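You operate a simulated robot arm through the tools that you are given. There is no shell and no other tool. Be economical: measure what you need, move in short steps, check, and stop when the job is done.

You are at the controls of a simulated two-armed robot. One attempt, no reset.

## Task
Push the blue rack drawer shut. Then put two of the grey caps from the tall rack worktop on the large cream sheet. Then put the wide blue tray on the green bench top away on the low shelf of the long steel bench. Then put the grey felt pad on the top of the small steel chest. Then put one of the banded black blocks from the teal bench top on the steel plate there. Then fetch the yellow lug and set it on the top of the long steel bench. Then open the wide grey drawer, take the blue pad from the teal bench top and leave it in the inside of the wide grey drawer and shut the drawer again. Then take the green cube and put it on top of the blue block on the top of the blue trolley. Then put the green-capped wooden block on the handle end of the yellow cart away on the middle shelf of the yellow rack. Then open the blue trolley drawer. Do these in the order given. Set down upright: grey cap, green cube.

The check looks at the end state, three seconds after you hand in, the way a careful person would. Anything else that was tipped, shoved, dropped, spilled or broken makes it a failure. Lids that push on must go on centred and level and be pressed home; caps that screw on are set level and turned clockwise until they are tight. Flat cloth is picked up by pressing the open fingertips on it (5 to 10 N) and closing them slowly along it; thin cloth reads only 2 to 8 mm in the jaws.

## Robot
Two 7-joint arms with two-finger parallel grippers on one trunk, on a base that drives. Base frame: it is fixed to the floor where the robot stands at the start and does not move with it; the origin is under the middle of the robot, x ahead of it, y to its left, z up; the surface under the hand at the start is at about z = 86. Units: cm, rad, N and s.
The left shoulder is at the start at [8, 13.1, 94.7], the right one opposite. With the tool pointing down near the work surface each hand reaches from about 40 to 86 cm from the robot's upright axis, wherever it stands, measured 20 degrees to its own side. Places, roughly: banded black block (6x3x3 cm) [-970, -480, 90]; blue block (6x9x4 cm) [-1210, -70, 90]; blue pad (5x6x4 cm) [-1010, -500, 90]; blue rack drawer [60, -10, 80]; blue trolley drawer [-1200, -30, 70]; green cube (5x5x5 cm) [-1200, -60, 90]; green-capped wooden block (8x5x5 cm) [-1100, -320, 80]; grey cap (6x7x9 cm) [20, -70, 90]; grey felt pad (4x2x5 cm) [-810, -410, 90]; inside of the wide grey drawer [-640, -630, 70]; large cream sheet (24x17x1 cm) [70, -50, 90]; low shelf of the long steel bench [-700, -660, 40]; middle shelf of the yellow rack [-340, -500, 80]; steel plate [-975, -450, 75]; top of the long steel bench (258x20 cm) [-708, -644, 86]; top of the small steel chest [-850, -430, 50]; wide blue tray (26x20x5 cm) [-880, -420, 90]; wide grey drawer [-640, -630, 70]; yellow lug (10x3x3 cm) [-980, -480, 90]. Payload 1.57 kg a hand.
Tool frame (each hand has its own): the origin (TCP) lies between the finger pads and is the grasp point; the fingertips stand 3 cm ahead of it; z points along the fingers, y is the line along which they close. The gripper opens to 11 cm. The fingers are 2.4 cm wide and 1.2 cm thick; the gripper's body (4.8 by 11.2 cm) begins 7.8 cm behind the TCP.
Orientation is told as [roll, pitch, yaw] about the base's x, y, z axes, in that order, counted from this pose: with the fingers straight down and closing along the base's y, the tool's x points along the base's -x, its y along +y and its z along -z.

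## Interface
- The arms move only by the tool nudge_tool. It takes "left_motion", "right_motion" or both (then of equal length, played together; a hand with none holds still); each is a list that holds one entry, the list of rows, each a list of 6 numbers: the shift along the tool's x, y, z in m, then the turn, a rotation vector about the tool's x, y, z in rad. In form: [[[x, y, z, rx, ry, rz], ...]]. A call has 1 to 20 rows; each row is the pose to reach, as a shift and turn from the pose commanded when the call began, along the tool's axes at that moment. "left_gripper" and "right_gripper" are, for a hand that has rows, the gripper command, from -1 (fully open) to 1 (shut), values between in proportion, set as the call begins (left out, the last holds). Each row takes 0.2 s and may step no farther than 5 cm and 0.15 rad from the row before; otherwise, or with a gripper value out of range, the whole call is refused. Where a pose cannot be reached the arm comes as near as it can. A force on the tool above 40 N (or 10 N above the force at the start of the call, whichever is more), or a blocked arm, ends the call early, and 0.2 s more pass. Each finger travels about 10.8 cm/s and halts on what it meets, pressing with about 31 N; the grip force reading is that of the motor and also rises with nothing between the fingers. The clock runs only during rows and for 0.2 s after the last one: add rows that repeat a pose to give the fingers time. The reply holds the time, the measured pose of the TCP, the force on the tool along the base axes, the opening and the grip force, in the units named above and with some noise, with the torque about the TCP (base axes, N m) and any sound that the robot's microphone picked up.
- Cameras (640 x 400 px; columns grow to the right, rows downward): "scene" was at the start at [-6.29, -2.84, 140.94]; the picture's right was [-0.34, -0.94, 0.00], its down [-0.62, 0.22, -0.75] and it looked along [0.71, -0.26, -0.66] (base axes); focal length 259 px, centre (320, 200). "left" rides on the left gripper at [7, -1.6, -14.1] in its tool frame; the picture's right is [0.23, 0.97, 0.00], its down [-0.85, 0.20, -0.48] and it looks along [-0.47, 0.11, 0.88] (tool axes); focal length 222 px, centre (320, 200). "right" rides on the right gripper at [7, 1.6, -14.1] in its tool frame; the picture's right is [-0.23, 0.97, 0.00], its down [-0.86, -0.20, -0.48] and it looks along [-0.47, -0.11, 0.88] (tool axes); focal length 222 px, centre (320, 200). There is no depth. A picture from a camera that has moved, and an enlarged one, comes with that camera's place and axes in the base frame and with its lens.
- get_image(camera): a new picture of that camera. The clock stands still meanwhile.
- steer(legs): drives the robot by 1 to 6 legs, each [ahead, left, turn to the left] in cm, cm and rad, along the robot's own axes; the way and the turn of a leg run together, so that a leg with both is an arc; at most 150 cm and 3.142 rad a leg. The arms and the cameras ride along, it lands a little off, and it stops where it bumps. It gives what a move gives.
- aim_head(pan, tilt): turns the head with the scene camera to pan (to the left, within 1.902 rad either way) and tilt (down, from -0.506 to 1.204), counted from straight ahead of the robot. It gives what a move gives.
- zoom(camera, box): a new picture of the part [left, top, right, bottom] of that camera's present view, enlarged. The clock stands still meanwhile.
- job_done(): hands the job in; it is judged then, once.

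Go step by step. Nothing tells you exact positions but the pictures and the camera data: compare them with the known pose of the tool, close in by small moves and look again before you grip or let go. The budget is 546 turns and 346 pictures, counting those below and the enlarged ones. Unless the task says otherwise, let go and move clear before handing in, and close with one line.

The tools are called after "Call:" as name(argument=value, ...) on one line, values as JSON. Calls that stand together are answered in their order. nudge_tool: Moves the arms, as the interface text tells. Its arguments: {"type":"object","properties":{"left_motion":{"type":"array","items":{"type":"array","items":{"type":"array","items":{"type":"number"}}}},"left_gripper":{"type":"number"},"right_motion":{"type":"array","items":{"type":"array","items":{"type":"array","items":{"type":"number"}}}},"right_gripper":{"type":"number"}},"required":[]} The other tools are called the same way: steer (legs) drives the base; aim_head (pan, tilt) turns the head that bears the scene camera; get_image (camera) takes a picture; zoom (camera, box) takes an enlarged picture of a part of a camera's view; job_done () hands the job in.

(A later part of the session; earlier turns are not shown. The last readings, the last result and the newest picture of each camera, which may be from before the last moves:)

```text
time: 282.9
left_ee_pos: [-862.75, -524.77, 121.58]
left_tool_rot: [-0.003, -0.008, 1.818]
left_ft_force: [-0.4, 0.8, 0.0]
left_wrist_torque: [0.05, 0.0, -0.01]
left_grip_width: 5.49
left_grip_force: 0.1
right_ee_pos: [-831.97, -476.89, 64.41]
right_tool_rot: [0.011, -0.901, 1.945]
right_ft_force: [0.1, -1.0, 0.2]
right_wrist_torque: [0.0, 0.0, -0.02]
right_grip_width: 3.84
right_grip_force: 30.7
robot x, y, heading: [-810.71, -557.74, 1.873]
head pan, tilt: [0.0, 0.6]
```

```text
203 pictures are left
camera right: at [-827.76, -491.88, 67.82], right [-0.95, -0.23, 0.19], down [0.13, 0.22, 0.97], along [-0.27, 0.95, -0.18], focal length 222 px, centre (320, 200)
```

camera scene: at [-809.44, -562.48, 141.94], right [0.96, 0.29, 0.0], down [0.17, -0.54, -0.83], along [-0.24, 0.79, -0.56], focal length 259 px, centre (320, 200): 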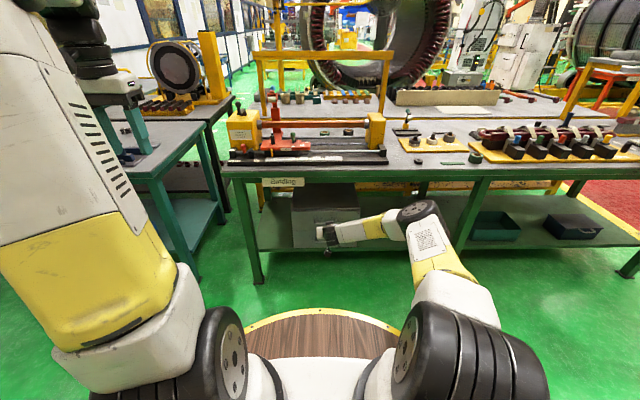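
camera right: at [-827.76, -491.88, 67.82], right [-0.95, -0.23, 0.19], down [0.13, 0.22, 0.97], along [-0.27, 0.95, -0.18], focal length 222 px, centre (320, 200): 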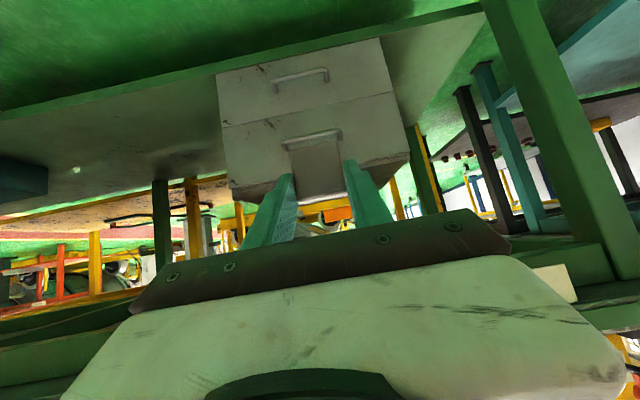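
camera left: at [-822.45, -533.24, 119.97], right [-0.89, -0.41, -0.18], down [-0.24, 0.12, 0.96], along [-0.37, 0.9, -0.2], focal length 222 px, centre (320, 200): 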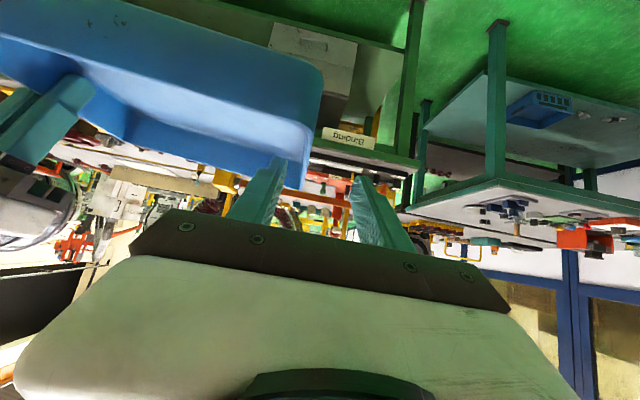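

Chest top is at z≈53, front edge centre (-841, -447). Lowering to just above that height, then driving in most of the way.

Call:
nudge_tool(right_motion=[[[0.02, 0, 0.016, 0, 0, 0], [0.04, 0, 0.032, 0, 0, 0]]])

Call:
steer(legs=[[27, -3, 0]])

Call:
get_image(camera="right")

Call:
zoom(camera="scene", box=[220, 150, 460, 310])

```text
time: 283.5
left_ee_pos: [-862.84, -524.9, 121.53]
left_tool_rot: [-0.004, -0.007, 1.817]
left_ft_force: [0.3, 0.8, 0.4]
left_wrist_torque: [0.01, 0.01, 0.05]
left_grip_width: 5.5
left_grip_force: 0.0
right_ee_pos: [-831.94, -476.66, 60.33]
right_tool_rot: [0.008, -0.9, 1.946]
right_ft_force: [0.3, 0.1, -0.6]
right_wrist_torque: [0.02, 0.0, -0.02]
right_grip_width: 3.82
right_grip_force: 31.0
right hand out of reach, approached as far as the arm can: row 2
robot x, y, heading: [-810.47, -557.72, 1.869]
head pan, tilt: [0.0, 0.6]
```

```text
time: 285.4
left_ee_pos: [-868.3, -498.2, 121.61]
left_tool_rot: [-0.004, -0.008, 1.822]
left_ft_force: [0.4, -0.1, -0.7]
left_wrist_torque: [-0.01, 0.0, -0.02]
left_grip_width: 5.47
left_grip_force: 0.0
right_ee_pos: [-837.65, -449.78, 60.29]
right_tool_rot: [0.012, -0.897, 1.949]
right_ft_force: [1.5, 0.9, -0.4]
right_wrist_torque: [-0.01, -0.01, 0.02]
right_grip_width: 3.85
right_grip_force: 31.4
robot x, y, heading: [-816.14, -530.67, 1.873]
head pan, tilt: [0.0, 0.6]
```

```text
202 pictures are left
camera right: at [-833.29, -464.75, 63.8], right [-0.95, -0.24, 0.18], down [0.13, 0.22, 0.97], along [-0.27, 0.95, -0.18], focal length 222 px, centre (320, 200)
```

right: 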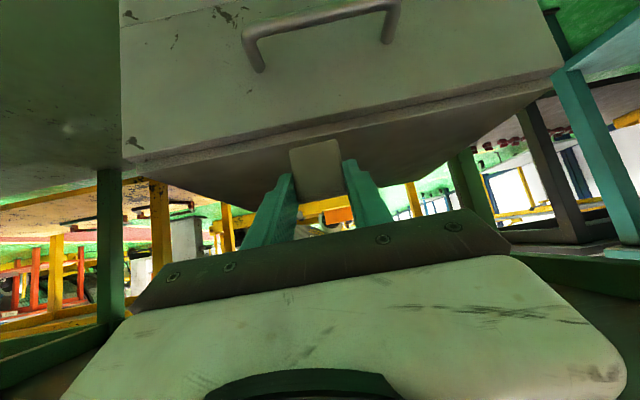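

```text
2.50 times, centred on (340, 230) of scene
camera zoom: at [-814.73, -535.48, 141.94], right [0.95, 0.3, 0.0], down [0.17, -0.54, -0.82], along [-0.25, 0.79, -0.57], focal length 649 px, centre (270, 125)
```

zoom: 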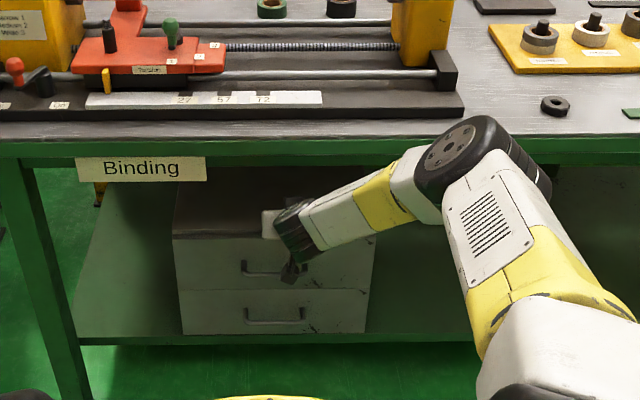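

Pad is just in front of the chest top, at the right height. Driving 8 cm further.

Call:
steer(legs=[[8.5, 0, 0]])

Call:
nudge_tool(right_motion=[[[0.0078, 0, 0.0062, 0, 0, 0], [0.0157, 0, 0.0124, 0, 0, 0]]])

Call:
get_image(camera="right")

```text
time: 286.5
left_ee_pos: [-870.75, -490.07, 121.48]
left_tool_rot: [-0.003, -0.008, 1.822]
left_ft_force: [-0.4, -1.2, 0.7]
left_wrist_torque: [0.02, 0.01, 0.01]
left_grip_width: 5.5
left_grip_force: 0.2
right_ee_pos: [-840.01, -441.82, 60.26]
right_tool_rot: [0.011, -0.899, 1.951]
right_ft_force: [-0.1, -0.4, -0.4]
right_wrist_torque: [0.02, 0.01, 0.0]
right_grip_width: 3.8
right_grip_force: 30.6
robot x, y, heading: [-818.24, -522.79, 1.872]
head pan, tilt: [0.0, 0.6]
```

```text
time: 287.1
left_ee_pos: [-870.75, -490.13, 121.46]
left_tool_rot: [-0.003, -0.007, 1.821]
left_ft_force: [0.5, 0.1, 0.2]
left_wrist_torque: [0.01, 0.02, -0.02]
left_grip_width: 5.51
left_grip_force: 0.1
right_ee_pos: [-839.75, -441.31, 59.64]
right_tool_rot: [0.009, -0.895, 1.949]
right_ft_force: [0.5, -0.9, -0.3]
right_wrist_torque: [0.01, -0.02, 0.01]
right_grip_width: 3.82
right_grip_force: 31.5
right hand out of reach, approached as far as the arm can: row 1, 2
robot x, y, heading: [-818.94, -522.8, 1.875]
head pan, tilt: [0.0, 0.6]
```

```text
200 pictures are left
camera right: at [-835.47, -456.26, 63.21], right [-0.95, -0.23, 0.18], down [0.13, 0.23, 0.97], along [-0.27, 0.95, -0.19], focal length 222 px, centre (320, 200)
```

right: 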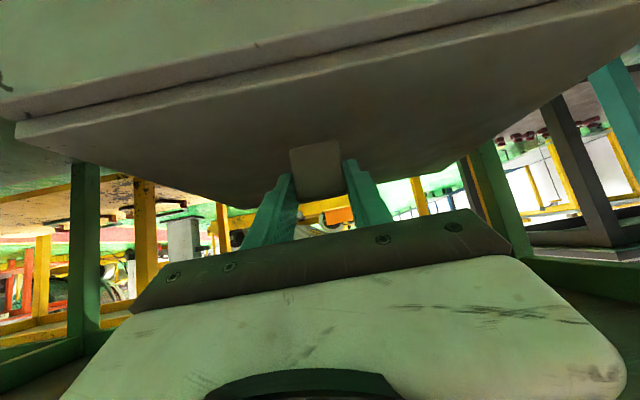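

Reach limit again; retracting 4 cm with a 2 cm descent, then driving in to compensate.

Call:
nudge_tool(right_motion=[[[0.01, 0, -0.012, 0, 0, 0], [0.02, 0, -0.022, 0, 0, 0], [0.026, 0, -0.03, 0, 0, 0]]])

Call:
steer(legs=[[4, 0, 0]])

Call:
nudge_tool(right_motion=[[[0.0078, 0, 0.0062, 0, 0, 0], [0.0118, 0, 0.0093, 0, 0, 0], [0.0157, 0, 0.0124, 0, 0, 0]]])

Call:
get_image(camera="right")

```text
time: 287.9
left_ee_pos: [-870.68, -490.16, 121.4]
left_tool_rot: [-0.002, -0.005, 1.821]
left_ft_force: [-0.6, -0.4, 0.3]
left_wrist_torque: [-0.03, 0.01, 0.01]
left_grip_width: 5.49
left_grip_force: 0.1
right_ee_pos: [-839.71, -441.24, 59.61]
right_tool_rot: [0.009, -0.897, 1.951]
right_ft_force: [0.6, -0.3, 0.1]
right_wrist_torque: [0.02, -0.01, 0.01]
right_grip_width: 3.82
right_grip_force: 30.5
right hand out of reach, approached as far as the arm can: row 1, 2, 3
robot x, y, heading: [-818.55, -522.57, 1.877]
head pan, tilt: [0.0, 0.6]
```

```text
time: 288.7
left_ee_pos: [-871.13, -488.46, 121.49]
left_tool_rot: [-0.002, -0.005, 1.823]
left_ft_force: [1.2, 0.5, -1.1]
left_wrist_torque: [0.01, -0.02, -0.03]
left_grip_width: 5.5
left_grip_force: 0.0
right_ee_pos: [-840.31, -441.05, 58.35]
right_tool_rot: [0.01, -0.875, 1.956]
right_ft_force: [0.8, -0.4, 0.4]
right_wrist_torque: [0.0, -0.03, -0.03]
right_grip_width: 3.84
right_grip_force: 30.7
robot x, y, heading: [-818.98, -520.94, 1.871]
head pan, tilt: [0.0, 0.6]
stopped in leg 1: the robot was blocked; the commanded pose is now the measured one
```

```text
time: 289.7
left_ee_pos: [-871.12, -488.53, 121.55]
left_tool_rot: [-0.003, -0.007, 1.822]
left_ft_force: [-0.1, -0.5, -0.7]
left_wrist_torque: [0.03, -0.02, 0.04]
left_grip_width: 5.52
left_grip_force: 0.0
right_ee_pos: [-840.16, -440.46, 58.03]
right_tool_rot: [0.01, -0.878, 1.961]
right_ft_force: [0.5, -2.8, 8.5]
right_wrist_torque: [0.05, 0.05, 0.02]
right_grip_width: 3.81
right_grip_force: 31.5
right hand out of reach, approached as far as the arm can: row 1, 2, 3
robot x, y, heading: [-819.22, -520.75, 1.872]
head pan, tilt: [0.0, 0.6]
stopped in row 3 (right hand): the force on the tool passed its limit at 41 N (the readings are from after the stop); the commanded pose is now the measured one
```

```text
199 pictures are left
camera right: at [-835.75, -455.25, 61.95], right [-0.95, -0.24, 0.18], down [0.12, 0.24, 0.96], along [-0.28, 0.94, -0.2], focal length 222 px, centre (320, 200)
```

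right: 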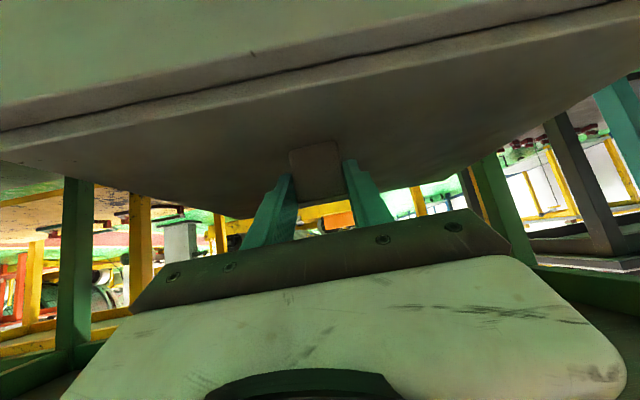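

Something bumped lightly, and now the pad seems to press on the chest (z 58, upward force). Checking from the head camera.

Call:
zoom(camera="scene", box=[230, 140, 430, 280])

Call:
zoom(camera="right", box=[240, 110, 400, 230])

```text
2.86 times, centred on (330, 210) of scene
camera zoom: at [-817.73, -525.96, 141.94], right [0.96, 0.3, 0.0], down [0.17, -0.54, -0.83], along [-0.24, 0.79, -0.56], focal length 741 px, centre (291, 171)
```

zoom: 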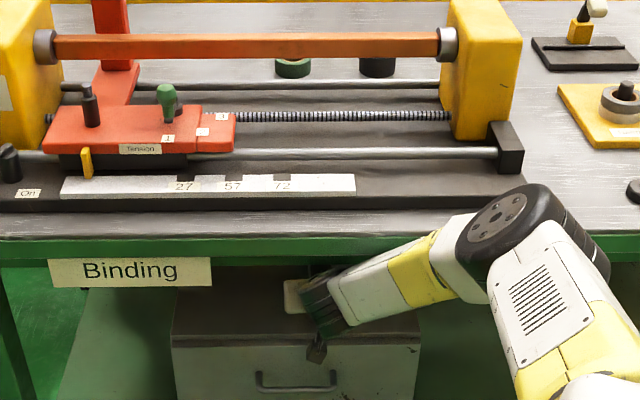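

```text
3.33 times, centred on (320, 170) of right
camera zoom: at [-835.75, -455.25, 61.95], right [-0.95, -0.24, 0.18], down [0.12, 0.24, 0.96], along [-0.28, 0.94, -0.2], focal length 740 px, centre (320, 300)
```

zoom: 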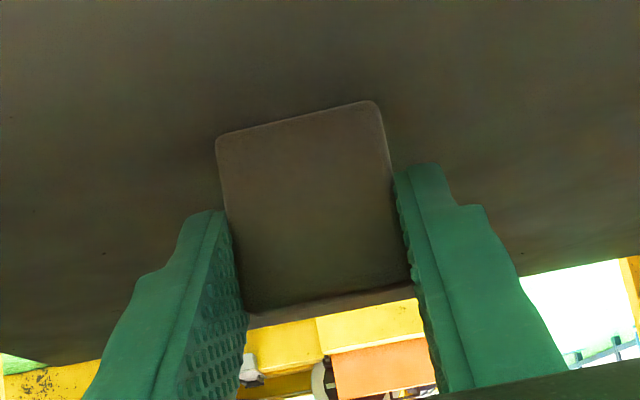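

Call:
nudge_tool(right_motion=[[[0.0031, 0, 0.0025, 0, 0, 0], [0.0055, 0, 0.0044, 0, 0, 0]]])

```text
time: 290.2
left_ee_pos: [-871.02, -488.59, 121.53]
left_tool_rot: [-0.004, -0.007, 1.822]
left_ft_force: [0.0, -0.2, -0.9]
left_wrist_torque: [-0.02, -0.01, -0.03]
left_grip_width: 5.49
left_grip_force: 0.1
right_ee_pos: [-840.32, -440.14, 58.07]
right_tool_rot: [0.006, -0.883, 1.961]
right_ft_force: [-0.7, -0.7, 8.3]
right_wrist_torque: [0.09, 0.1, 0.01]
right_grip_width: 3.81
right_grip_force: 30.9
robot x, y, heading: [-818.79, -521.33, 1.87]
head pan, tilt: [0.0, 0.6]
stopped in row 2 (right hand): the force on the tool passed its limit at 40 N (the readings are from after the stop); the commanded pose is now the measured one
```

The pad is firmly on the chest. Releasing and withdrawing.

Call:
nudge_tool(right_motion=[[[0, 0, 0, 0, 0, 0], [0, 0, 0, 0, 0, 0], [0, 0, 0, 0, 0, 0]]], right_gripper=0.1)

Call:
get_image(camera="right")

Call:
steer(legs=[[-10, 0, 0]])

Call:
get_image(camera="right")

```text
time: 291.1
left_ee_pos: [-871.22, -488.56, 121.53]
left_tool_rot: [-0.004, -0.006, 1.822]
left_ft_force: [-0.6, 0.1, 1.1]
left_wrist_torque: [0.01, -0.03, -0.03]
left_grip_width: 5.49
left_grip_force: 0.0
right_ee_pos: [-840.17, -440.16, 57.83]
right_tool_rot: [0.007, -0.88, 1.96]
right_ft_force: [-0.6, 0.8, 0.3]
right_wrist_torque: [-0.01, 0.0, 0.03]
right_grip_width: 4.97
right_grip_force: 0.1
robot x, y, heading: [-819.09, -521.1, 1.873]
head pan, tilt: [0.0, 0.6]
```

```text
196 pictures are left
camera right: at [-835.86, -455.02, 61.66], right [-0.95, -0.24, 0.18], down [0.12, 0.24, 0.96], along [-0.27, 0.94, -0.2], focal length 222 px, centre (320, 200)
```

right: 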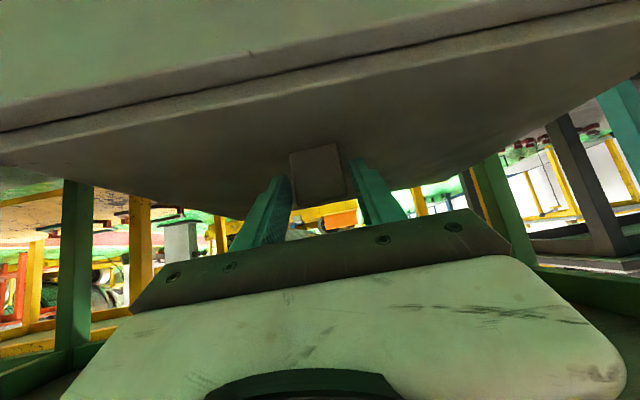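

```text
time: 292.2
left_ee_pos: [-868.22, -498.08, 121.55]
left_tool_rot: [-0.004, -0.006, 1.821]
left_ft_force: [0.0, 0.7, 0.1]
left_wrist_torque: [0.02, -0.03, 0.02]
left_grip_width: 5.48
left_grip_force: 0.0
right_ee_pos: [-837.27, -449.72, 57.88]
right_tool_rot: [0.008, -0.88, 1.961]
right_ft_force: [-0.1, 0.1, 0.5]
right_wrist_torque: [-0.01, 0.01, 0.01]
right_grip_width: 4.96
right_grip_force: 0.1
robot x, y, heading: [-815.59, -530.54, 1.874]
head pan, tilt: [0.0, 0.6]
```

```text
195 pictures are left
camera right: at [-832.93, -464.56, 61.67], right [-0.95, -0.24, 0.18], down [0.12, 0.24, 0.96], along [-0.28, 0.94, -0.2], focal length 222 px, centre (320, 200)
```

right: 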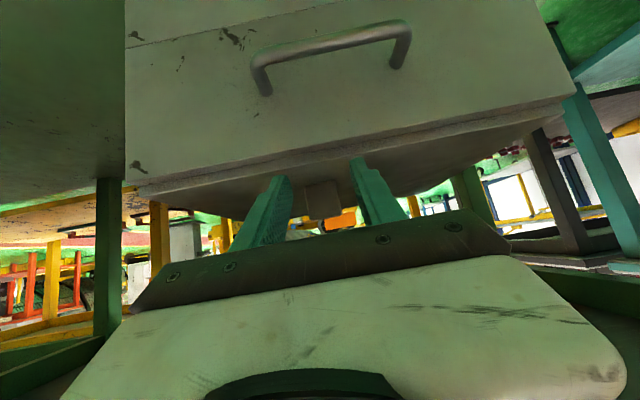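

The felt pad stands on the chest. Backing out, tucking the arm, and moving along to the teal bench.

Call:
steer(legs=[[-30, 0, 0]])

Call:
nudge_tool(right_motion=[[[-0.03, 0, -0.03, 0, 0.1, 0], [-0.06, 0, -0.06, 0, 0.22, 0], [-0.1, 0, -0.09, 0, 0.34, 0], [-0.13, 0, -0.12, 0, 0.46, 0], [-0.17, 0, -0.15, 0, 0.58, 0], [-0.21, 0, -0.18, 0, 0.7, 0], [-0.25, 0, -0.22, 0, 0.82, 0], [-0.28, 0, -0.26, 0, 0.88, 0], [-0.28, 0, -0.3, 0, 0.88, 0], [-0.27, 0, -0.34, 0, 0.88, 0], [-0.27, 0, -0.38, 0, 0.88, 0], [-0.26, 0, -0.42, 0, 0.88, 0], [-0.25, 0, -0.46, 0, 0.88, 0]]])

Call:
steer(legs=[[0, 65, 0], [0, 60, 0]])

Call:
get_image(camera="scene")

```text
time: 294.2
left_ee_pos: [-859.15, -526.44, 121.6]
left_tool_rot: [-0.004, -0.008, 1.818]
left_ft_force: [-0.8, 1.0, -0.4]
left_wrist_torque: [0.0, 0.0, 0.03]
left_grip_width: 5.5
left_grip_force: 0.0
right_ee_pos: [-828.19, -478.08, 57.89]
right_tool_rot: [0.007, -0.88, 1.957]
right_ft_force: [0.2, 0.0, -0.2]
right_wrist_torque: [0.01, 0.02, 0.02]
right_grip_width: 4.97
right_grip_force: 0.2
robot x, y, heading: [-807.51, -559.15, 1.864]
head pan, tilt: [0.0, 0.6]
```

```text
refused: row 7 steps farther than a row can; nothing moved
```

```text
time: 300.8
left_ee_pos: [-978.59, -563.38, 121.57]
left_tool_rot: [-0.004, -0.007, 1.823]
left_ft_force: [-1.2, -0.7, 1.3]
left_wrist_torque: [0.03, -0.02, -0.01]
left_grip_width: 5.48
left_grip_force: 0.0
right_ee_pos: [-947.88, -515.01, 57.86]
right_tool_rot: [0.007, -0.878, 1.961]
right_ft_force: [0.0, 0.4, -0.6]
right_wrist_torque: [0.01, -0.02, 0.04]
right_grip_width: 4.95
right_grip_force: 0.0
robot x, y, heading: [-926.75, -595.75, 1.875]
head pan, tilt: [0.0, 0.6]
```

```text
194 pictures are left
camera scene: at [-925.31, -600.72, 141.94], right [0.95, 0.3, 0.0], down [0.17, -0.54, -0.82], along [-0.24, 0.79, -0.57], focal length 259 px, centre (320, 200)
```

scene: 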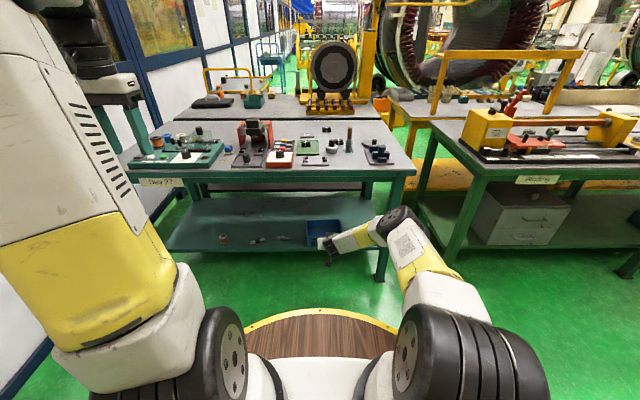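

Call:
zoom(camera="scene", box=[130, 110, 430, 200])

Call:
zoom(camera="scene", box=[210, 110, 410, 190])

```text
2.13 times, centred on (280, 155) of scene
camera zoom: at [-925.31, -600.72, 141.94], right [0.95, 0.3, 0.0], down [0.17, -0.54, -0.82], along [-0.24, 0.79, -0.57], focal length 553 px, centre (405, 296)
```

zoom: 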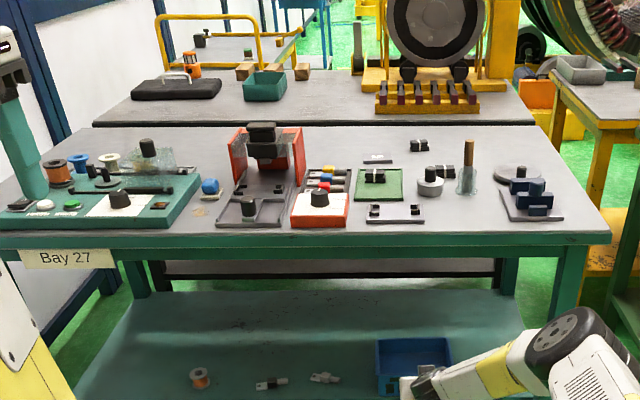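

```text
3.20 times, centred on (310, 150) of scene
camera zoom: at [-925.31, -600.72, 141.94], right [0.95, 0.3, 0.0], down [0.17, -0.54, -0.82], along [-0.24, 0.79, -0.57], focal length 830 px, centre (352, 360)
```

zoom: 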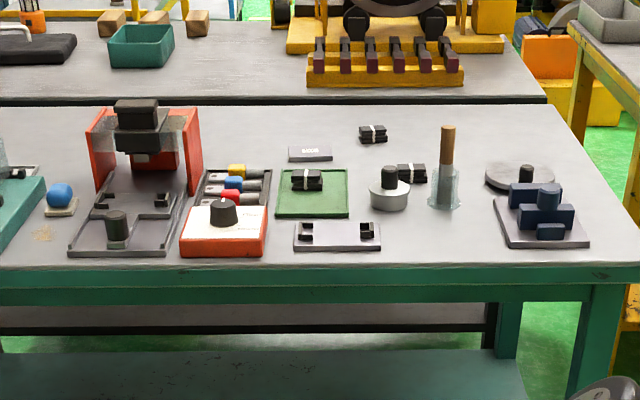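

I see three banded black blocks, several plates, and other parts on the teal bench. First tuck the right arm, then go closer to identify the steel plate.

Call:
nudge_tool(right_motion=[[[-0.03, 0, -0.03, 0, 0.1, 0], [-0.06, 0, -0.06, 0, 0.22, 0], [-0.09, 0, -0.09, 0, 0.34, 0], [-0.12, 0, -0.12, 0, 0.46, 0], [-0.15, 0, -0.15, 0, 0.58, 0], [-0.18, 0, -0.18, 0, 0.7, 0], [-0.21, 0, -0.21, 0, 0.82, 0], [-0.24, 0, -0.24, 0, 0.88, 0], [-0.24, 0, -0.28, 0, 0.88, 0], [-0.24, 0, -0.32, 0, 0.88, 0], [-0.24, 0, -0.36, 0, 0.88, 0], [-0.24, 0, -0.4, 0, 0.88, 0], [-0.23, 0, -0.44, 0, 0.88, 0]]])

Call:
steer(legs=[[0, 12, 0.06], [45, 0, 0]])

Call:
get_image(camera="scene")

```text
time: 303.6
left_ee_pos: [-978.66, -563.28, 121.58]
left_tool_rot: [-0.003, -0.006, 1.824]
left_ft_force: [-0.7, 0.2, 0.2]
left_wrist_torque: [-0.01, -0.04, 0.0]
left_grip_width: 5.49
left_grip_force: 0.1
right_ee_pos: [-940.35, -532.58, 103.5]
right_tool_rot: [0.006, 0.0, 1.966]
right_ft_force: [-0.3, 0.7, -0.7]
right_wrist_torque: [-0.03, -0.01, 0.0]
right_grip_width: 4.96
right_grip_force: 0.0
robot x, y, heading: [-926.77, -595.8, 1.87]
head pan, tilt: [0.0, 0.6]
```

```text
time: 307.2
left_ee_pos: [-1008.35, -528.94, 121.58]
left_tool_rot: [-0.004, -0.007, 1.893]
left_ft_force: [-0.4, -0.8, -0.4]
left_wrist_torque: [-0.03, -0.02, 0.02]
left_grip_width: 5.49
left_grip_force: 0.1
right_ee_pos: [-972.55, -495.39, 103.41]
right_tool_rot: [0.006, 0.0, 2.038]
right_ft_force: [-0.3, -0.2, -1.1]
right_wrist_torque: [0.0, 0.01, 0.02]
right_grip_width: 4.96
right_grip_force: 0.0
robot x, y, heading: [-954.35, -557.26, 1.945]
head pan, tilt: [0.0, 0.6]
```

```text
191 pictures are left
camera scene: at [-952.51, -562.28, 141.94], right [0.93, 0.36, 0.0], down [0.21, -0.53, -0.82], along [-0.3, 0.77, -0.57], focal length 259 px, centre (320, 200)
```

scene: 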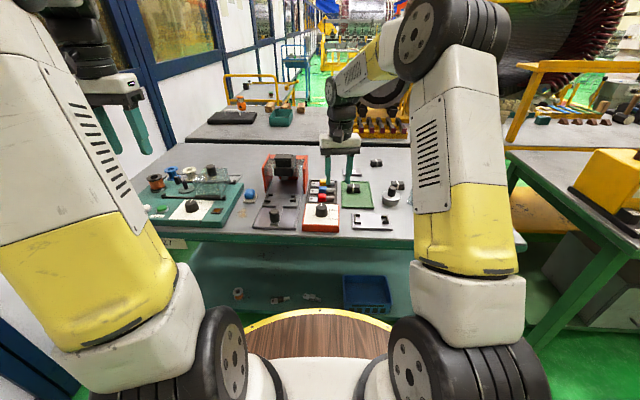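

Call:
zoom(camera="scene", box=[240, 135, 440, 240])

Call:
get_image(camera="right")

```text
3.20 times, centred on (340, 188) of scene
camera zoom: at [-952.51, -562.28, 141.94], right [0.93, 0.36, 0.0], down [0.21, -0.53, -0.82], along [-0.3, 0.77, -0.57], focal length 830 px, centre (256, 240)
```

zoom: 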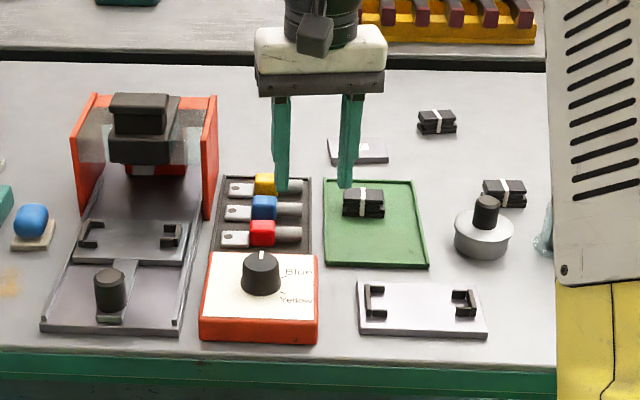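

```text
189 pictures are left
camera right: at [-970.77, -502.4, 117.67], right [-0.97, -0.23, 0.0], down [-0.2, 0.85, 0.48], along [-0.12, 0.46, -0.88], focal length 222 px, centre (320, 200)
```

right: 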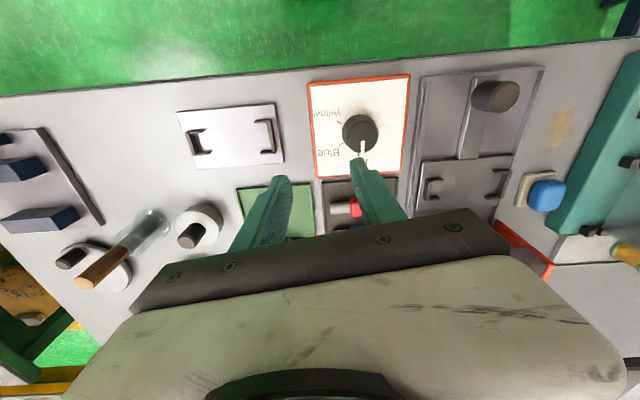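

The small plate behind the green mat at about (-976, -462) seems to be the steel plate; the banded block on the mat is near (-971, -477). I'll drive in 14 cm and raise the right hand to view both.

Call:
nudge_tool(right_motion=[[[0, -0.02, -0.04, 0, 0, 0], [0, -0.04, -0.08, 0, 0, 0], [0, -0.06, -0.12, 0, 0, 0]]], right_gripper=-0.2)

Call:
steer(legs=[[14, 0, 0]])

Call:
get_image(camera="right")

Call:
zoom(camera="scene", box=[220, 130, 440, 260])

```text
time: 308.0
left_ee_pos: [-1008.47, -528.77, 121.58]
left_tool_rot: [-0.003, -0.006, 1.893]
left_ft_force: [-0.5, -0.3, -0.6]
left_wrist_torque: [0.0, 0.02, -0.01]
left_grip_width: 5.49
left_grip_force: 0.0
right_ee_pos: [-966.97, -492.62, 115.79]
right_tool_rot: [0.005, 0.0, 2.036]
right_ft_force: [-1.3, -0.5, -0.3]
right_wrist_torque: [0.0, -0.02, -0.01]
right_grip_width: 6.6
right_grip_force: 0.1
robot x, y, heading: [-954.24, -557.88, 1.945]
head pan, tilt: [0.0, 0.6]
```

```text
time: 309.3
left_ee_pos: [-1013.33, -515.88, 121.56]
left_tool_rot: [-0.003, -0.008, 1.892]
left_ft_force: [0.4, -0.1, 0.1]
left_wrist_torque: [-0.02, 0.02, -0.01]
left_grip_width: 5.51
left_grip_force: 0.1
right_ee_pos: [-971.97, -479.55, 115.82]
right_tool_rot: [0.006, 0.0, 2.035]
right_ft_force: [-0.3, -0.7, -0.1]
right_wrist_torque: [0.01, 0.01, -0.01]
right_grip_width: 6.62
right_grip_force: 0.0
robot x, y, heading: [-959.1, -544.75, 1.939]
head pan, tilt: [0.0, 0.6]
```

```text
188 pictures are left
camera right: at [-970.24, -486.58, 130.07], right [-0.97, -0.23, 0.0], down [-0.2, 0.85, 0.48], along [-0.12, 0.46, -0.88], focal length 222 px, centre (320, 200)
```

right: 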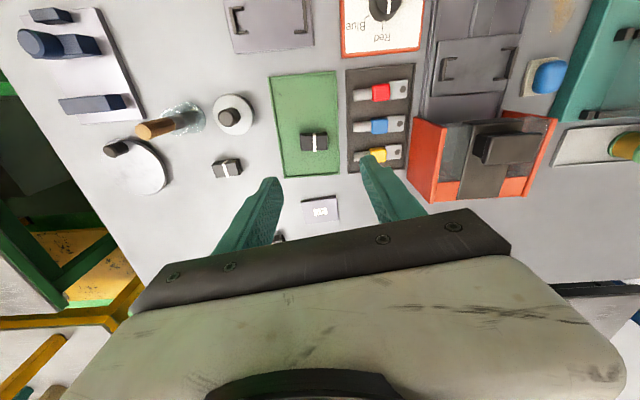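

```text
2.91 times, centred on (330, 195) of scene
camera zoom: at [-957.55, -549.38, 141.94], right [0.93, 0.36, 0.0], down [0.2, -0.53, -0.83], along [-0.3, 0.77, -0.56], focal length 755 px, centre (291, 214)
```

zoom: 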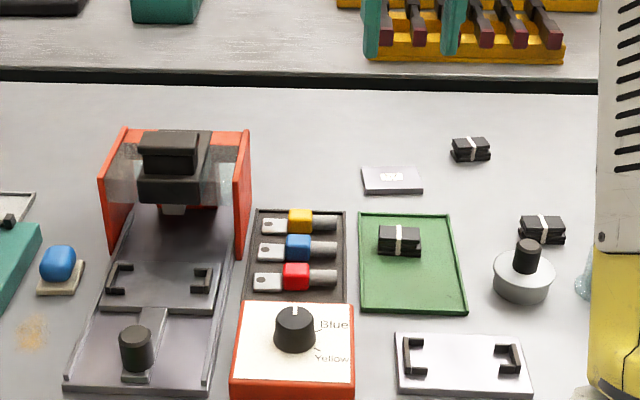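

Call:
zoom(camera="right", box=[270, 60, 430, 230])

Call:
zoom(camera="scene", box=[330, 170, 420, 230])

```text
2.35 times, centred on (350, 145) of right
camera zoom: at [-970.24, -486.58, 130.07], right [-0.97, -0.23, 0.0], down [-0.2, 0.85, 0.48], along [-0.12, 0.46, -0.88], focal length 523 px, centre (249, 329)
```

zoom: 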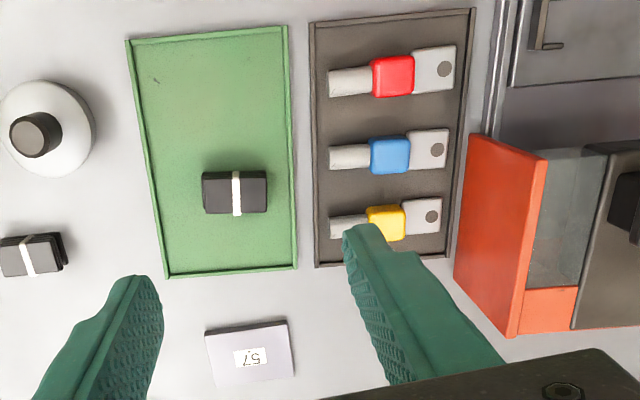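

```text
6.67 times, centred on (375, 200) of scene
camera zoom: at [-957.55, -549.38, 141.94], right [0.93, 0.36, 0.0], down [0.2, -0.53, -0.83], along [-0.3, 0.77, -0.56], focal length 1730 px, centre (-47, 200)
```

zoom: 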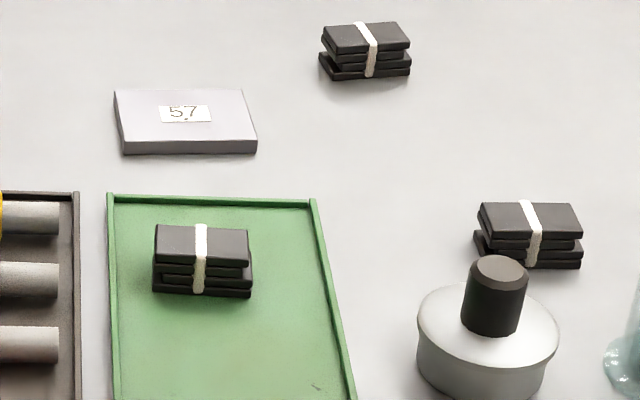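

The plate marked "57" at (-976.9, -461.3) is the steel plate. I'll go over the banded block on the mat at (-972, -476.7) and grip it end to end.

Call:
nudge_tool(right_motion=[[[-0.01, -0.005, 0.04, 0, 0, 0.09], [-0.0255, -0.0128, 0.08, 0, 0, 0.178], [-0.0255, -0.0128, 0.12, 0, 0, 0.178], [-0.0255, -0.0128, 0.158, 0, 0, 0.178]]], right_gripper=-0.5)

Call:
get_image(camera="right")

```text
time: 310.3
left_ee_pos: [-1013.44, -515.82, 121.5]
left_tool_rot: [-0.004, -0.007, 1.891]
left_ft_force: [0.1, -0.1, 0.6]
left_wrist_torque: [0.04, 0.02, 0.03]
left_grip_width: 5.51
left_grip_force: 0.0
right_ee_pos: [-972.17, -476.93, 99.74]
right_tool_rot: [0.006, -0.001, 1.855]
right_ft_force: [0.0, -0.3, 0.0]
right_wrist_torque: [0.03, -0.02, -0.01]
right_grip_width: 8.21
right_grip_force: 0.1
robot x, y, heading: [-959.32, -544.84, 1.941]
head pan, tilt: [0.0, 0.6]
```

```text
184 pictures are left
camera right: at [-971.65, -484.04, 114.0], right [-1.0, -0.06, 0.0], down [-0.05, 0.88, 0.48], along [-0.03, 0.48, -0.88], focal length 222 px, centre (320, 200)
```

right: 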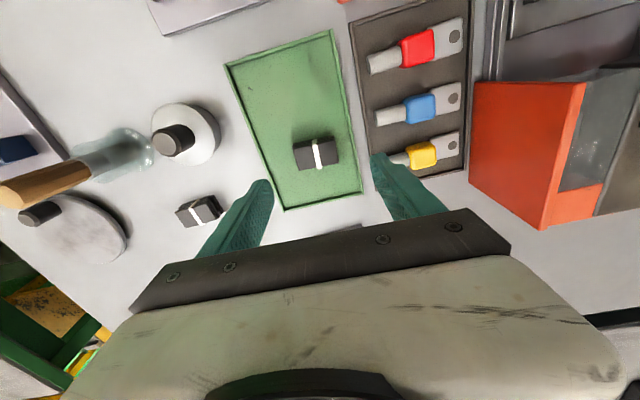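

Call:
zoom(camera="right", box=[260, 110, 370, 200])

```text
4.44 times, centred on (315, 155) of right
camera zoom: at [-971.65, -484.04, 114.0], right [-1.0, -0.06, 0.0], down [-0.05, 0.88, 0.48], along [-0.03, 0.48, -0.88], focal length 987 px, centre (342, 400)
```

zoom: 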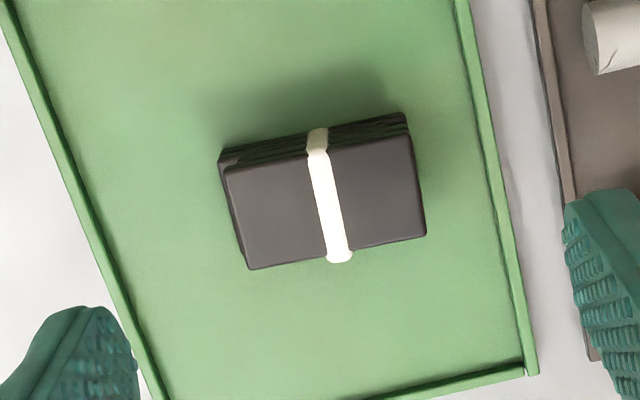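

Aligned within 2°. Lowering and gripping.

Call:
nudge_tool(right_motion=[[[-0.0046, -0.0055, 0.04, 0, 0, 0.02], [-0.0046, -0.0055, 0.08, 0, 0, 0.03], [-0.0046, -0.0055, 0.0985, 0, 0, 0.03], [-0.0046, -0.0055, 0.0985, 0, 0, 0.03]]])

Call:
nudge_tool(right_motion=[[[0, 0, 0, 0, 0, 0], [0, 0, 0, 0, 0, 0], [0, 0, 0, 0, 0, 0], [0, 0, 0, 0, 0, 0]]], right_gripper=1)

Call:
nudge_tool(right_motion=[[[0, 0, -0.03, 0, 0, 0], [0, 0, -0.07, 0, 0, 0], [0, 0, -0.1, 0, 0, 0]]])

Call:
get_image(camera="right")

```text
time: 311.3
left_ee_pos: [-1013.46, -515.84, 121.51]
left_tool_rot: [-0.004, -0.007, 1.892]
left_ft_force: [0.3, 0.1, 0.1]
left_wrist_torque: [0.0, 0.02, 0.03]
left_grip_width: 5.5
left_grip_force: 0.1
right_ee_pos: [-971.53, -476.36, 89.92]
right_tool_rot: [0.005, 0.0, 1.827]
right_ft_force: [-0.8, -0.5, -0.4]
right_wrist_torque: [-0.01, -0.02, -0.01]
right_grip_width: 8.23
right_grip_force: 0.0
robot x, y, heading: [-959.42, -544.42, 1.939]
head pan, tilt: [0.0, 0.6]
```

```text
time: 312.3
left_ee_pos: [-1013.45, -515.81, 121.5]
left_tool_rot: [-0.003, -0.009, 1.893]
left_ft_force: [0.0, 0.7, -0.2]
left_wrist_torque: [0.03, -0.02, -0.02]
left_grip_width: 5.54
left_grip_force: 0.1
right_ee_pos: [-971.56, -476.27, 90.08]
right_tool_rot: [0.004, 0.0, 1.829]
right_ft_force: [0.0, -0.5, 0.3]
right_wrist_torque: [0.01, 0.0, 0.02]
right_grip_width: 5.08
right_grip_force: 30.8
robot x, y, heading: [-958.81, -544.9, 1.944]
head pan, tilt: [0.0, 0.6]
```

```text
time: 313.1
left_ee_pos: [-1013.37, -515.75, 121.53]
left_tool_rot: [-0.003, -0.007, 1.892]
left_ft_force: [-1.1, 0.1, 0.2]
left_wrist_torque: [0.0, 0.02, -0.02]
left_grip_width: 5.52
left_grip_force: 0.0
right_ee_pos: [-971.76, -476.1, 100.12]
right_tool_rot: [0.005, 0.002, 1.828]
right_ft_force: [0.0, -0.1, -2.5]
right_wrist_torque: [0.02, 0.0, -0.04]
right_grip_width: 5.08
right_grip_force: 31.0
robot x, y, heading: [-959.24, -544.66, 1.944]
head pan, tilt: [0.0, 0.6]
```

```text
182 pictures are left
camera right: at [-971.4, -483.24, 114.34], right [-1.0, -0.03, 0.0], down [-0.02, 0.88, 0.48], along [-0.02, 0.48, -0.88], focal length 222 px, centre (320, 200)
```

right: 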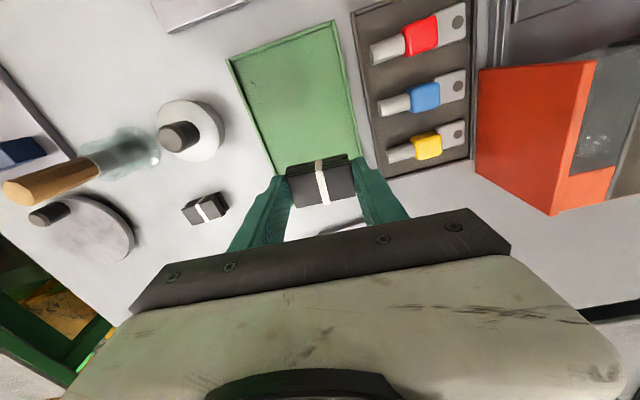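

Block held. Carrying it over the plate.

Call:
nudge_tool(right_motion=[[[-0.039, 0.003, 0, 0, 0, -0.04], [-0.078, 0.006, 0, 0, 0, -0.08], [-0.117, 0.009, 0, 0, 0, -0.119], [-0.156, 0.0117, 0, 0, 0, -0.119], [-0.156, 0.0117, 0, 0, 0, -0.119]]])

Call:
get_image(camera="right")

Call:
zoom(camera="scene", box=[290, 130, 430, 230])

```text
time: 314.3
left_ee_pos: [-1013.47, -515.62, 121.46]
left_tool_rot: [-0.003, -0.006, 1.891]
left_ft_force: [0.1, -0.3, 0.6]
left_wrist_torque: [0.0, -0.01, 0.02]
left_grip_width: 5.51
left_grip_force: 0.0
right_ee_pos: [-974.8, -463.7, 99.82]
right_tool_rot: [0.006, 0.002, 1.945]
right_ft_force: [-0.1, 0.2, -0.3]
right_wrist_torque: [-0.02, 0.03, 0.04]
right_grip_width: 5.09
right_grip_force: 30.6
right hand out of reach, approached as far as the arm can: row 4, 5
robot x, y, heading: [-959.52, -544.66, 1.939]
head pan, tilt: [0.0, 0.6]
```

```text
181 pictures are left
camera right: at [-973.66, -470.86, 114.0], right [-0.99, -0.15, 0.0], down [-0.13, 0.87, 0.48], along [-0.07, 0.47, -0.88], focal length 222 px, centre (320, 200)
```

right: 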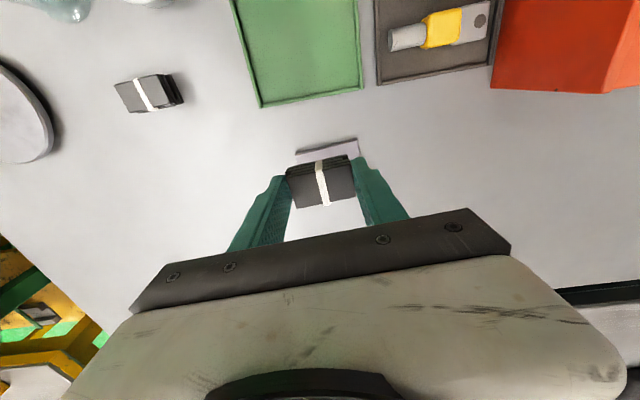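

```text
4.00 times, centred on (360, 180) of scene
camera zoom: at [-957.56, -549.35, 141.94], right [0.93, 0.36, 0.0], down [0.2, -0.53, -0.82], along [-0.3, 0.77, -0.57], focal length 1038 px, centre (160, 280)
```

zoom: 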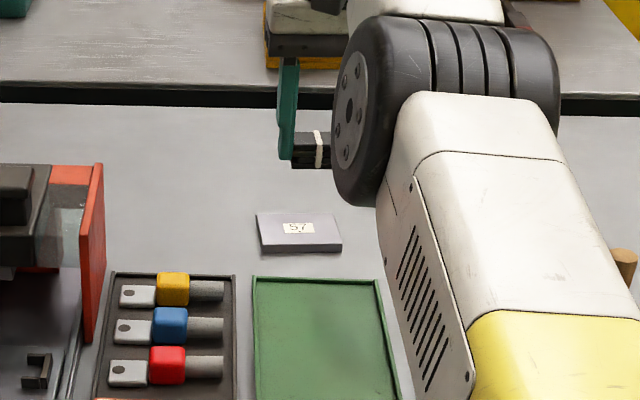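

Reach limit just short; driving 3 cm forward puts the block over the plate.

Call:
steer(legs=[[3, 0, 0]])

Call:
nudge_tool(right_motion=[[[0, 0.004, 0.03, 0, 0, 0], [0, 0.008, 0.05, 0, 0, 0]]])

Call:
get_image(camera="right")

```text
time: 315.1
left_ee_pos: [-1014.47, -513.08, 121.58]
left_tool_rot: [-0.003, -0.007, 1.892]
left_ft_force: [-0.5, 0.2, -0.7]
left_wrist_torque: [-0.02, 0.0, -0.01]
left_grip_width: 5.51
left_grip_force: 0.2
right_ee_pos: [-975.89, -461.0, 99.84]
right_tool_rot: [0.005, -0.001, 1.945]
right_ft_force: [1.4, 0.5, 0.0]
right_wrist_torque: [0.03, 0.03, 0.02]
right_grip_width: 5.1
right_grip_force: 31.2
robot x, y, heading: [-959.73, -542.3, 1.938]
head pan, tilt: [0.0, 0.6]
```

```text
time: 315.8
left_ee_pos: [-1014.48, -512.99, 121.5]
left_tool_rot: [-0.002, -0.008, 1.892]
left_ft_force: [-0.3, 0.1, 0.8]
left_wrist_torque: [0.02, 0.01, -0.02]
left_grip_width: 5.53
left_grip_force: 0.1
right_ee_pos: [-976.63, -461.31, 94.82]
right_tool_rot: [0.006, -0.001, 1.946]
right_ft_force: [-0.1, -0.5, -0.2]
right_wrist_torque: [0.02, 0.04, -0.02]
right_grip_width: 5.07
right_grip_force: 30.4
robot x, y, heading: [-960.28, -541.95, 1.942]
head pan, tilt: [0.0, 0.6]
```

```text
179 pictures are left
camera right: at [-975.52, -468.37, 109.16], right [-0.99, -0.15, 0.0], down [-0.13, 0.87, 0.48], along [-0.07, 0.47, -0.88], focal length 222 px, centre (320, 200)
```

right: 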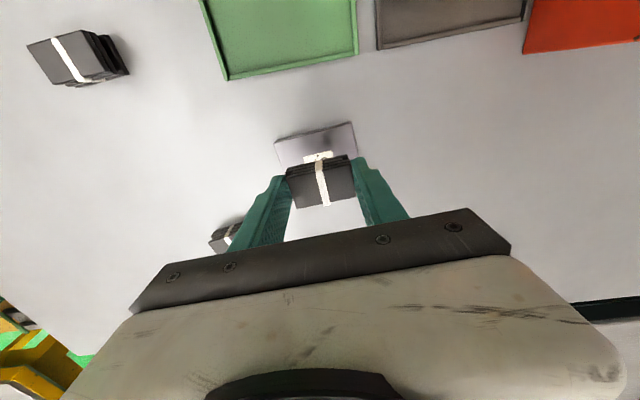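

Centred over the plate. Lowering to contact.

Call:
nudge_tool(right_motion=[[[0, 0, 0.02, 0, 0, 0], [0, 0, 0.033, 0, 0, 0], [0, 0, 0.038, 0, 0, 0]]])

```text
time: 316.6
left_ee_pos: [-1014.59, -513.07, 121.55]
left_tool_rot: [-0.001, -0.007, 1.893]
left_ft_force: [-0.1, -0.7, 0.6]
left_wrist_torque: [0.01, 0.01, 0.04]
left_grip_width: 5.5
left_grip_force: 0.2
right_ee_pos: [-976.69, -461.32, 91.02]
right_tool_rot: [0.006, -0.001, 1.947]
right_ft_force: [0.2, 0.1, -0.2]
right_wrist_torque: [-0.03, 0.02, -0.01]
right_grip_width: 5.14
right_grip_force: 30.9
robot x, y, heading: [-960.42, -542.04, 1.938]
head pan, tilt: [0.0, 0.6]
```

Call:
nudge_tool(right_motion=[[[0, 0, 0.003, 0, 0, 0], [0, 0, 0.005, 0, 0, 0], [0, 0, 0.005, 0, 0, 0]]])

```text
time: 317.4
left_ee_pos: [-1014.55, -513.05, 121.57]
left_tool_rot: [-0.003, -0.006, 1.892]
left_ft_force: [-0.1, 0.2, 0.3]
left_wrist_torque: [-0.04, 0.0, 0.01]
left_grip_width: 5.52
left_grip_force: 0.0
right_ee_pos: [-976.66, -461.36, 90.54]
right_tool_rot: [0.005, -0.002, 1.947]
right_ft_force: [-1.0, -1.1, 8.8]
right_wrist_torque: [0.08, -0.16, 0.02]
right_grip_width: 5.1
right_grip_force: 30.4
robot x, y, heading: [-960.43, -542.02, 1.943]
head pan, tilt: [0.0, 0.6]
```

Contact. Opening and rising.

Call:
nudge_tool(right_motion=[[[0, 0, 0, 0, 0, 0], [0, 0, 0, 0, 0, 0], [0, 0, 0, 0, 0, 0], [0, 0, -0.03, 0, 0, 0], [0, 0, -0.07, 0, 0, 0], [0.04, 0, -0.1, 0, 0, 0]]], right_gripper=-0.3)

Call:
get_image(camera="right")

```text
time: 318.8
left_ee_pos: [-1014.58, -513.01, 121.51]
left_tool_rot: [-0.004, -0.005, 1.893]
left_ft_force: [0.8, -0.1, -0.3]
left_wrist_torque: [-0.04, -0.01, -0.02]
left_grip_width: 5.49
left_grip_force: 0.0
right_ee_pos: [-975.36, -464.83, 100.34]
right_tool_rot: [0.006, 0.003, 1.947]
right_ft_force: [0.1, -0.1, -0.4]
right_wrist_torque: [-0.05, -0.01, 0.01]
right_grip_width: 7.16
right_grip_force: 0.0
robot x, y, heading: [-960.0, -541.88, 1.94]
head pan, tilt: [0.0, 0.6]
```

```text
178 pictures are left
camera right: at [-974.24, -471.94, 114.58], right [-0.99, -0.15, 0.0], down [-0.13, 0.87, 0.48], along [-0.07, 0.47, -0.88], focal length 222 px, centre (320, 200)
```

right: 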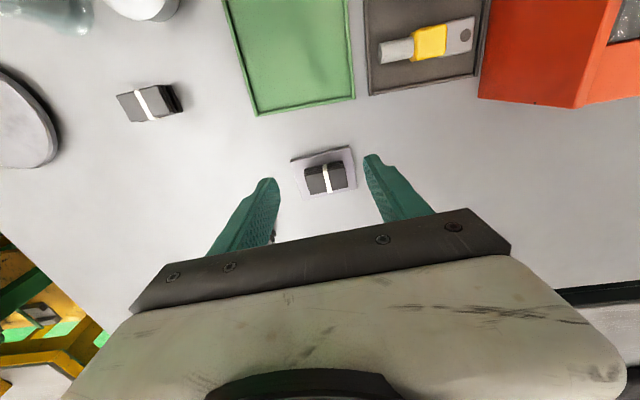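

The block sits centred on the plate. Next the yellow lug at about (-984, -477): I'll rotate the right hand a quarter turn so it closes across the lug, with its camera away from the red fixture.

Call:
nudge_tool(right_motion=[[[0.0, 0, -0.03, 0, 0, -0.14], [0.01, 0.01, -0.06, 0, 0, -0.28], [0.02, 0.03, -0.06, 0, 0, -0.42], [0.03, 0.05, -0.06, 0, 0, -0.56], [0.04, 0.07, -0.06, 0, 0, -0.7], [0.05, 0.09, -0.06, 0, 0, -0.84], [0.06, 0.1, -0.06, 0, 0, -0.98], [0.07, 0.11, -0.06, 0, 0, -1.12], [0.079, 0.126, -0.06, 0, 0, -1.26], [0.079, 0.126, -0.06, 0, 0, -1.4], [0.079, 0.126, -0.06, 0, 0, -1.549]]], right_gripper=0.15)

Call:
get_image(camera="right")

```text
time: 321.1
left_ee_pos: [-1014.65, -512.93, 121.45]
left_tool_rot: [-0.002, -0.007, 1.892]
left_ft_force: [0.2, -0.2, -0.4]
left_wrist_torque: [-0.01, 0.03, 0.01]
left_grip_width: 5.47
left_grip_force: 0.1
right_ee_pos: [-983.95, -477.02, 106.59]
right_tool_rot: [0.0, -0.006, -2.785]
right_ft_force: [-0.6, -0.6, 0.7]
right_wrist_torque: [0.0, 0.02, 0.02]
right_grip_width: 4.67
right_grip_force: 0.0
robot x, y, heading: [-960.46, -542.31, 1.941]
head pan, tilt: [0.0, 0.6]
```

```text
177 pictures are left
camera right: at [-976.78, -476.01, 120.78], right [0.13, -0.99, 0.0], down [-0.87, -0.11, 0.48], along [-0.48, -0.06, -0.88], focal length 222 px, centre (320, 200)
```

right: 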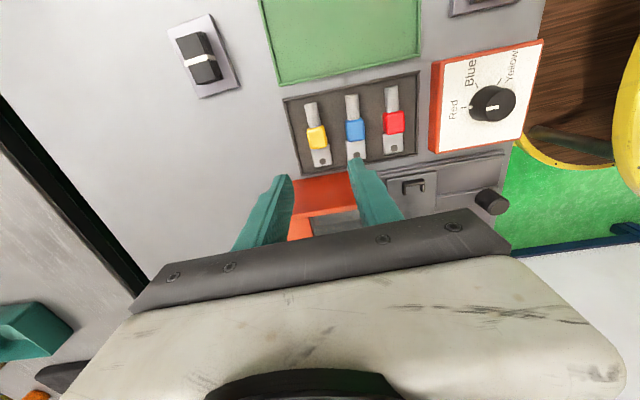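

Aligned over the yellow barrel. Lowering to it.

Call:
nudge_tool(right_motion=[[[-0.001, -0.005, 0.04, 0, 0, 0], [-0.001, -0.005, 0.08, 0, 0, 0], [-0.001, -0.005, 0.11, 0, 0, 0]]])

Call:
get_image(camera="right")

```text
time: 321.9
left_ee_pos: [-1014.57, -513.04, 121.51]
left_tool_rot: [-0.002, -0.007, 1.893]
left_ft_force: [0.4, 0.3, 0.0]
left_wrist_torque: [0.03, 0.04, 0.03]
left_grip_width: 5.5
left_grip_force: 0.0
right_ee_pos: [-984.42, -476.6, 95.59]
right_tool_rot: [0.001, -0.005, -2.787]
right_ft_force: [0.3, -0.1, 0.2]
right_wrist_torque: [0.05, -0.01, -0.02]
right_grip_width: 4.69
right_grip_force: 0.1
robot x, y, heading: [-960.13, -541.75, 1.943]
head pan, tilt: [0.0, 0.6]
```

```text
176 pictures are left
camera right: at [-977.23, -475.64, 109.77], right [0.12, -0.99, 0.0], down [-0.87, -0.11, 0.48], along [-0.48, -0.06, -0.88], focal length 222 px, centre (320, 200)
```

right: 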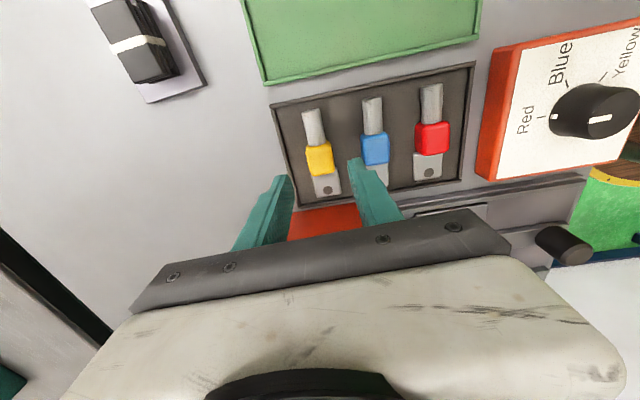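

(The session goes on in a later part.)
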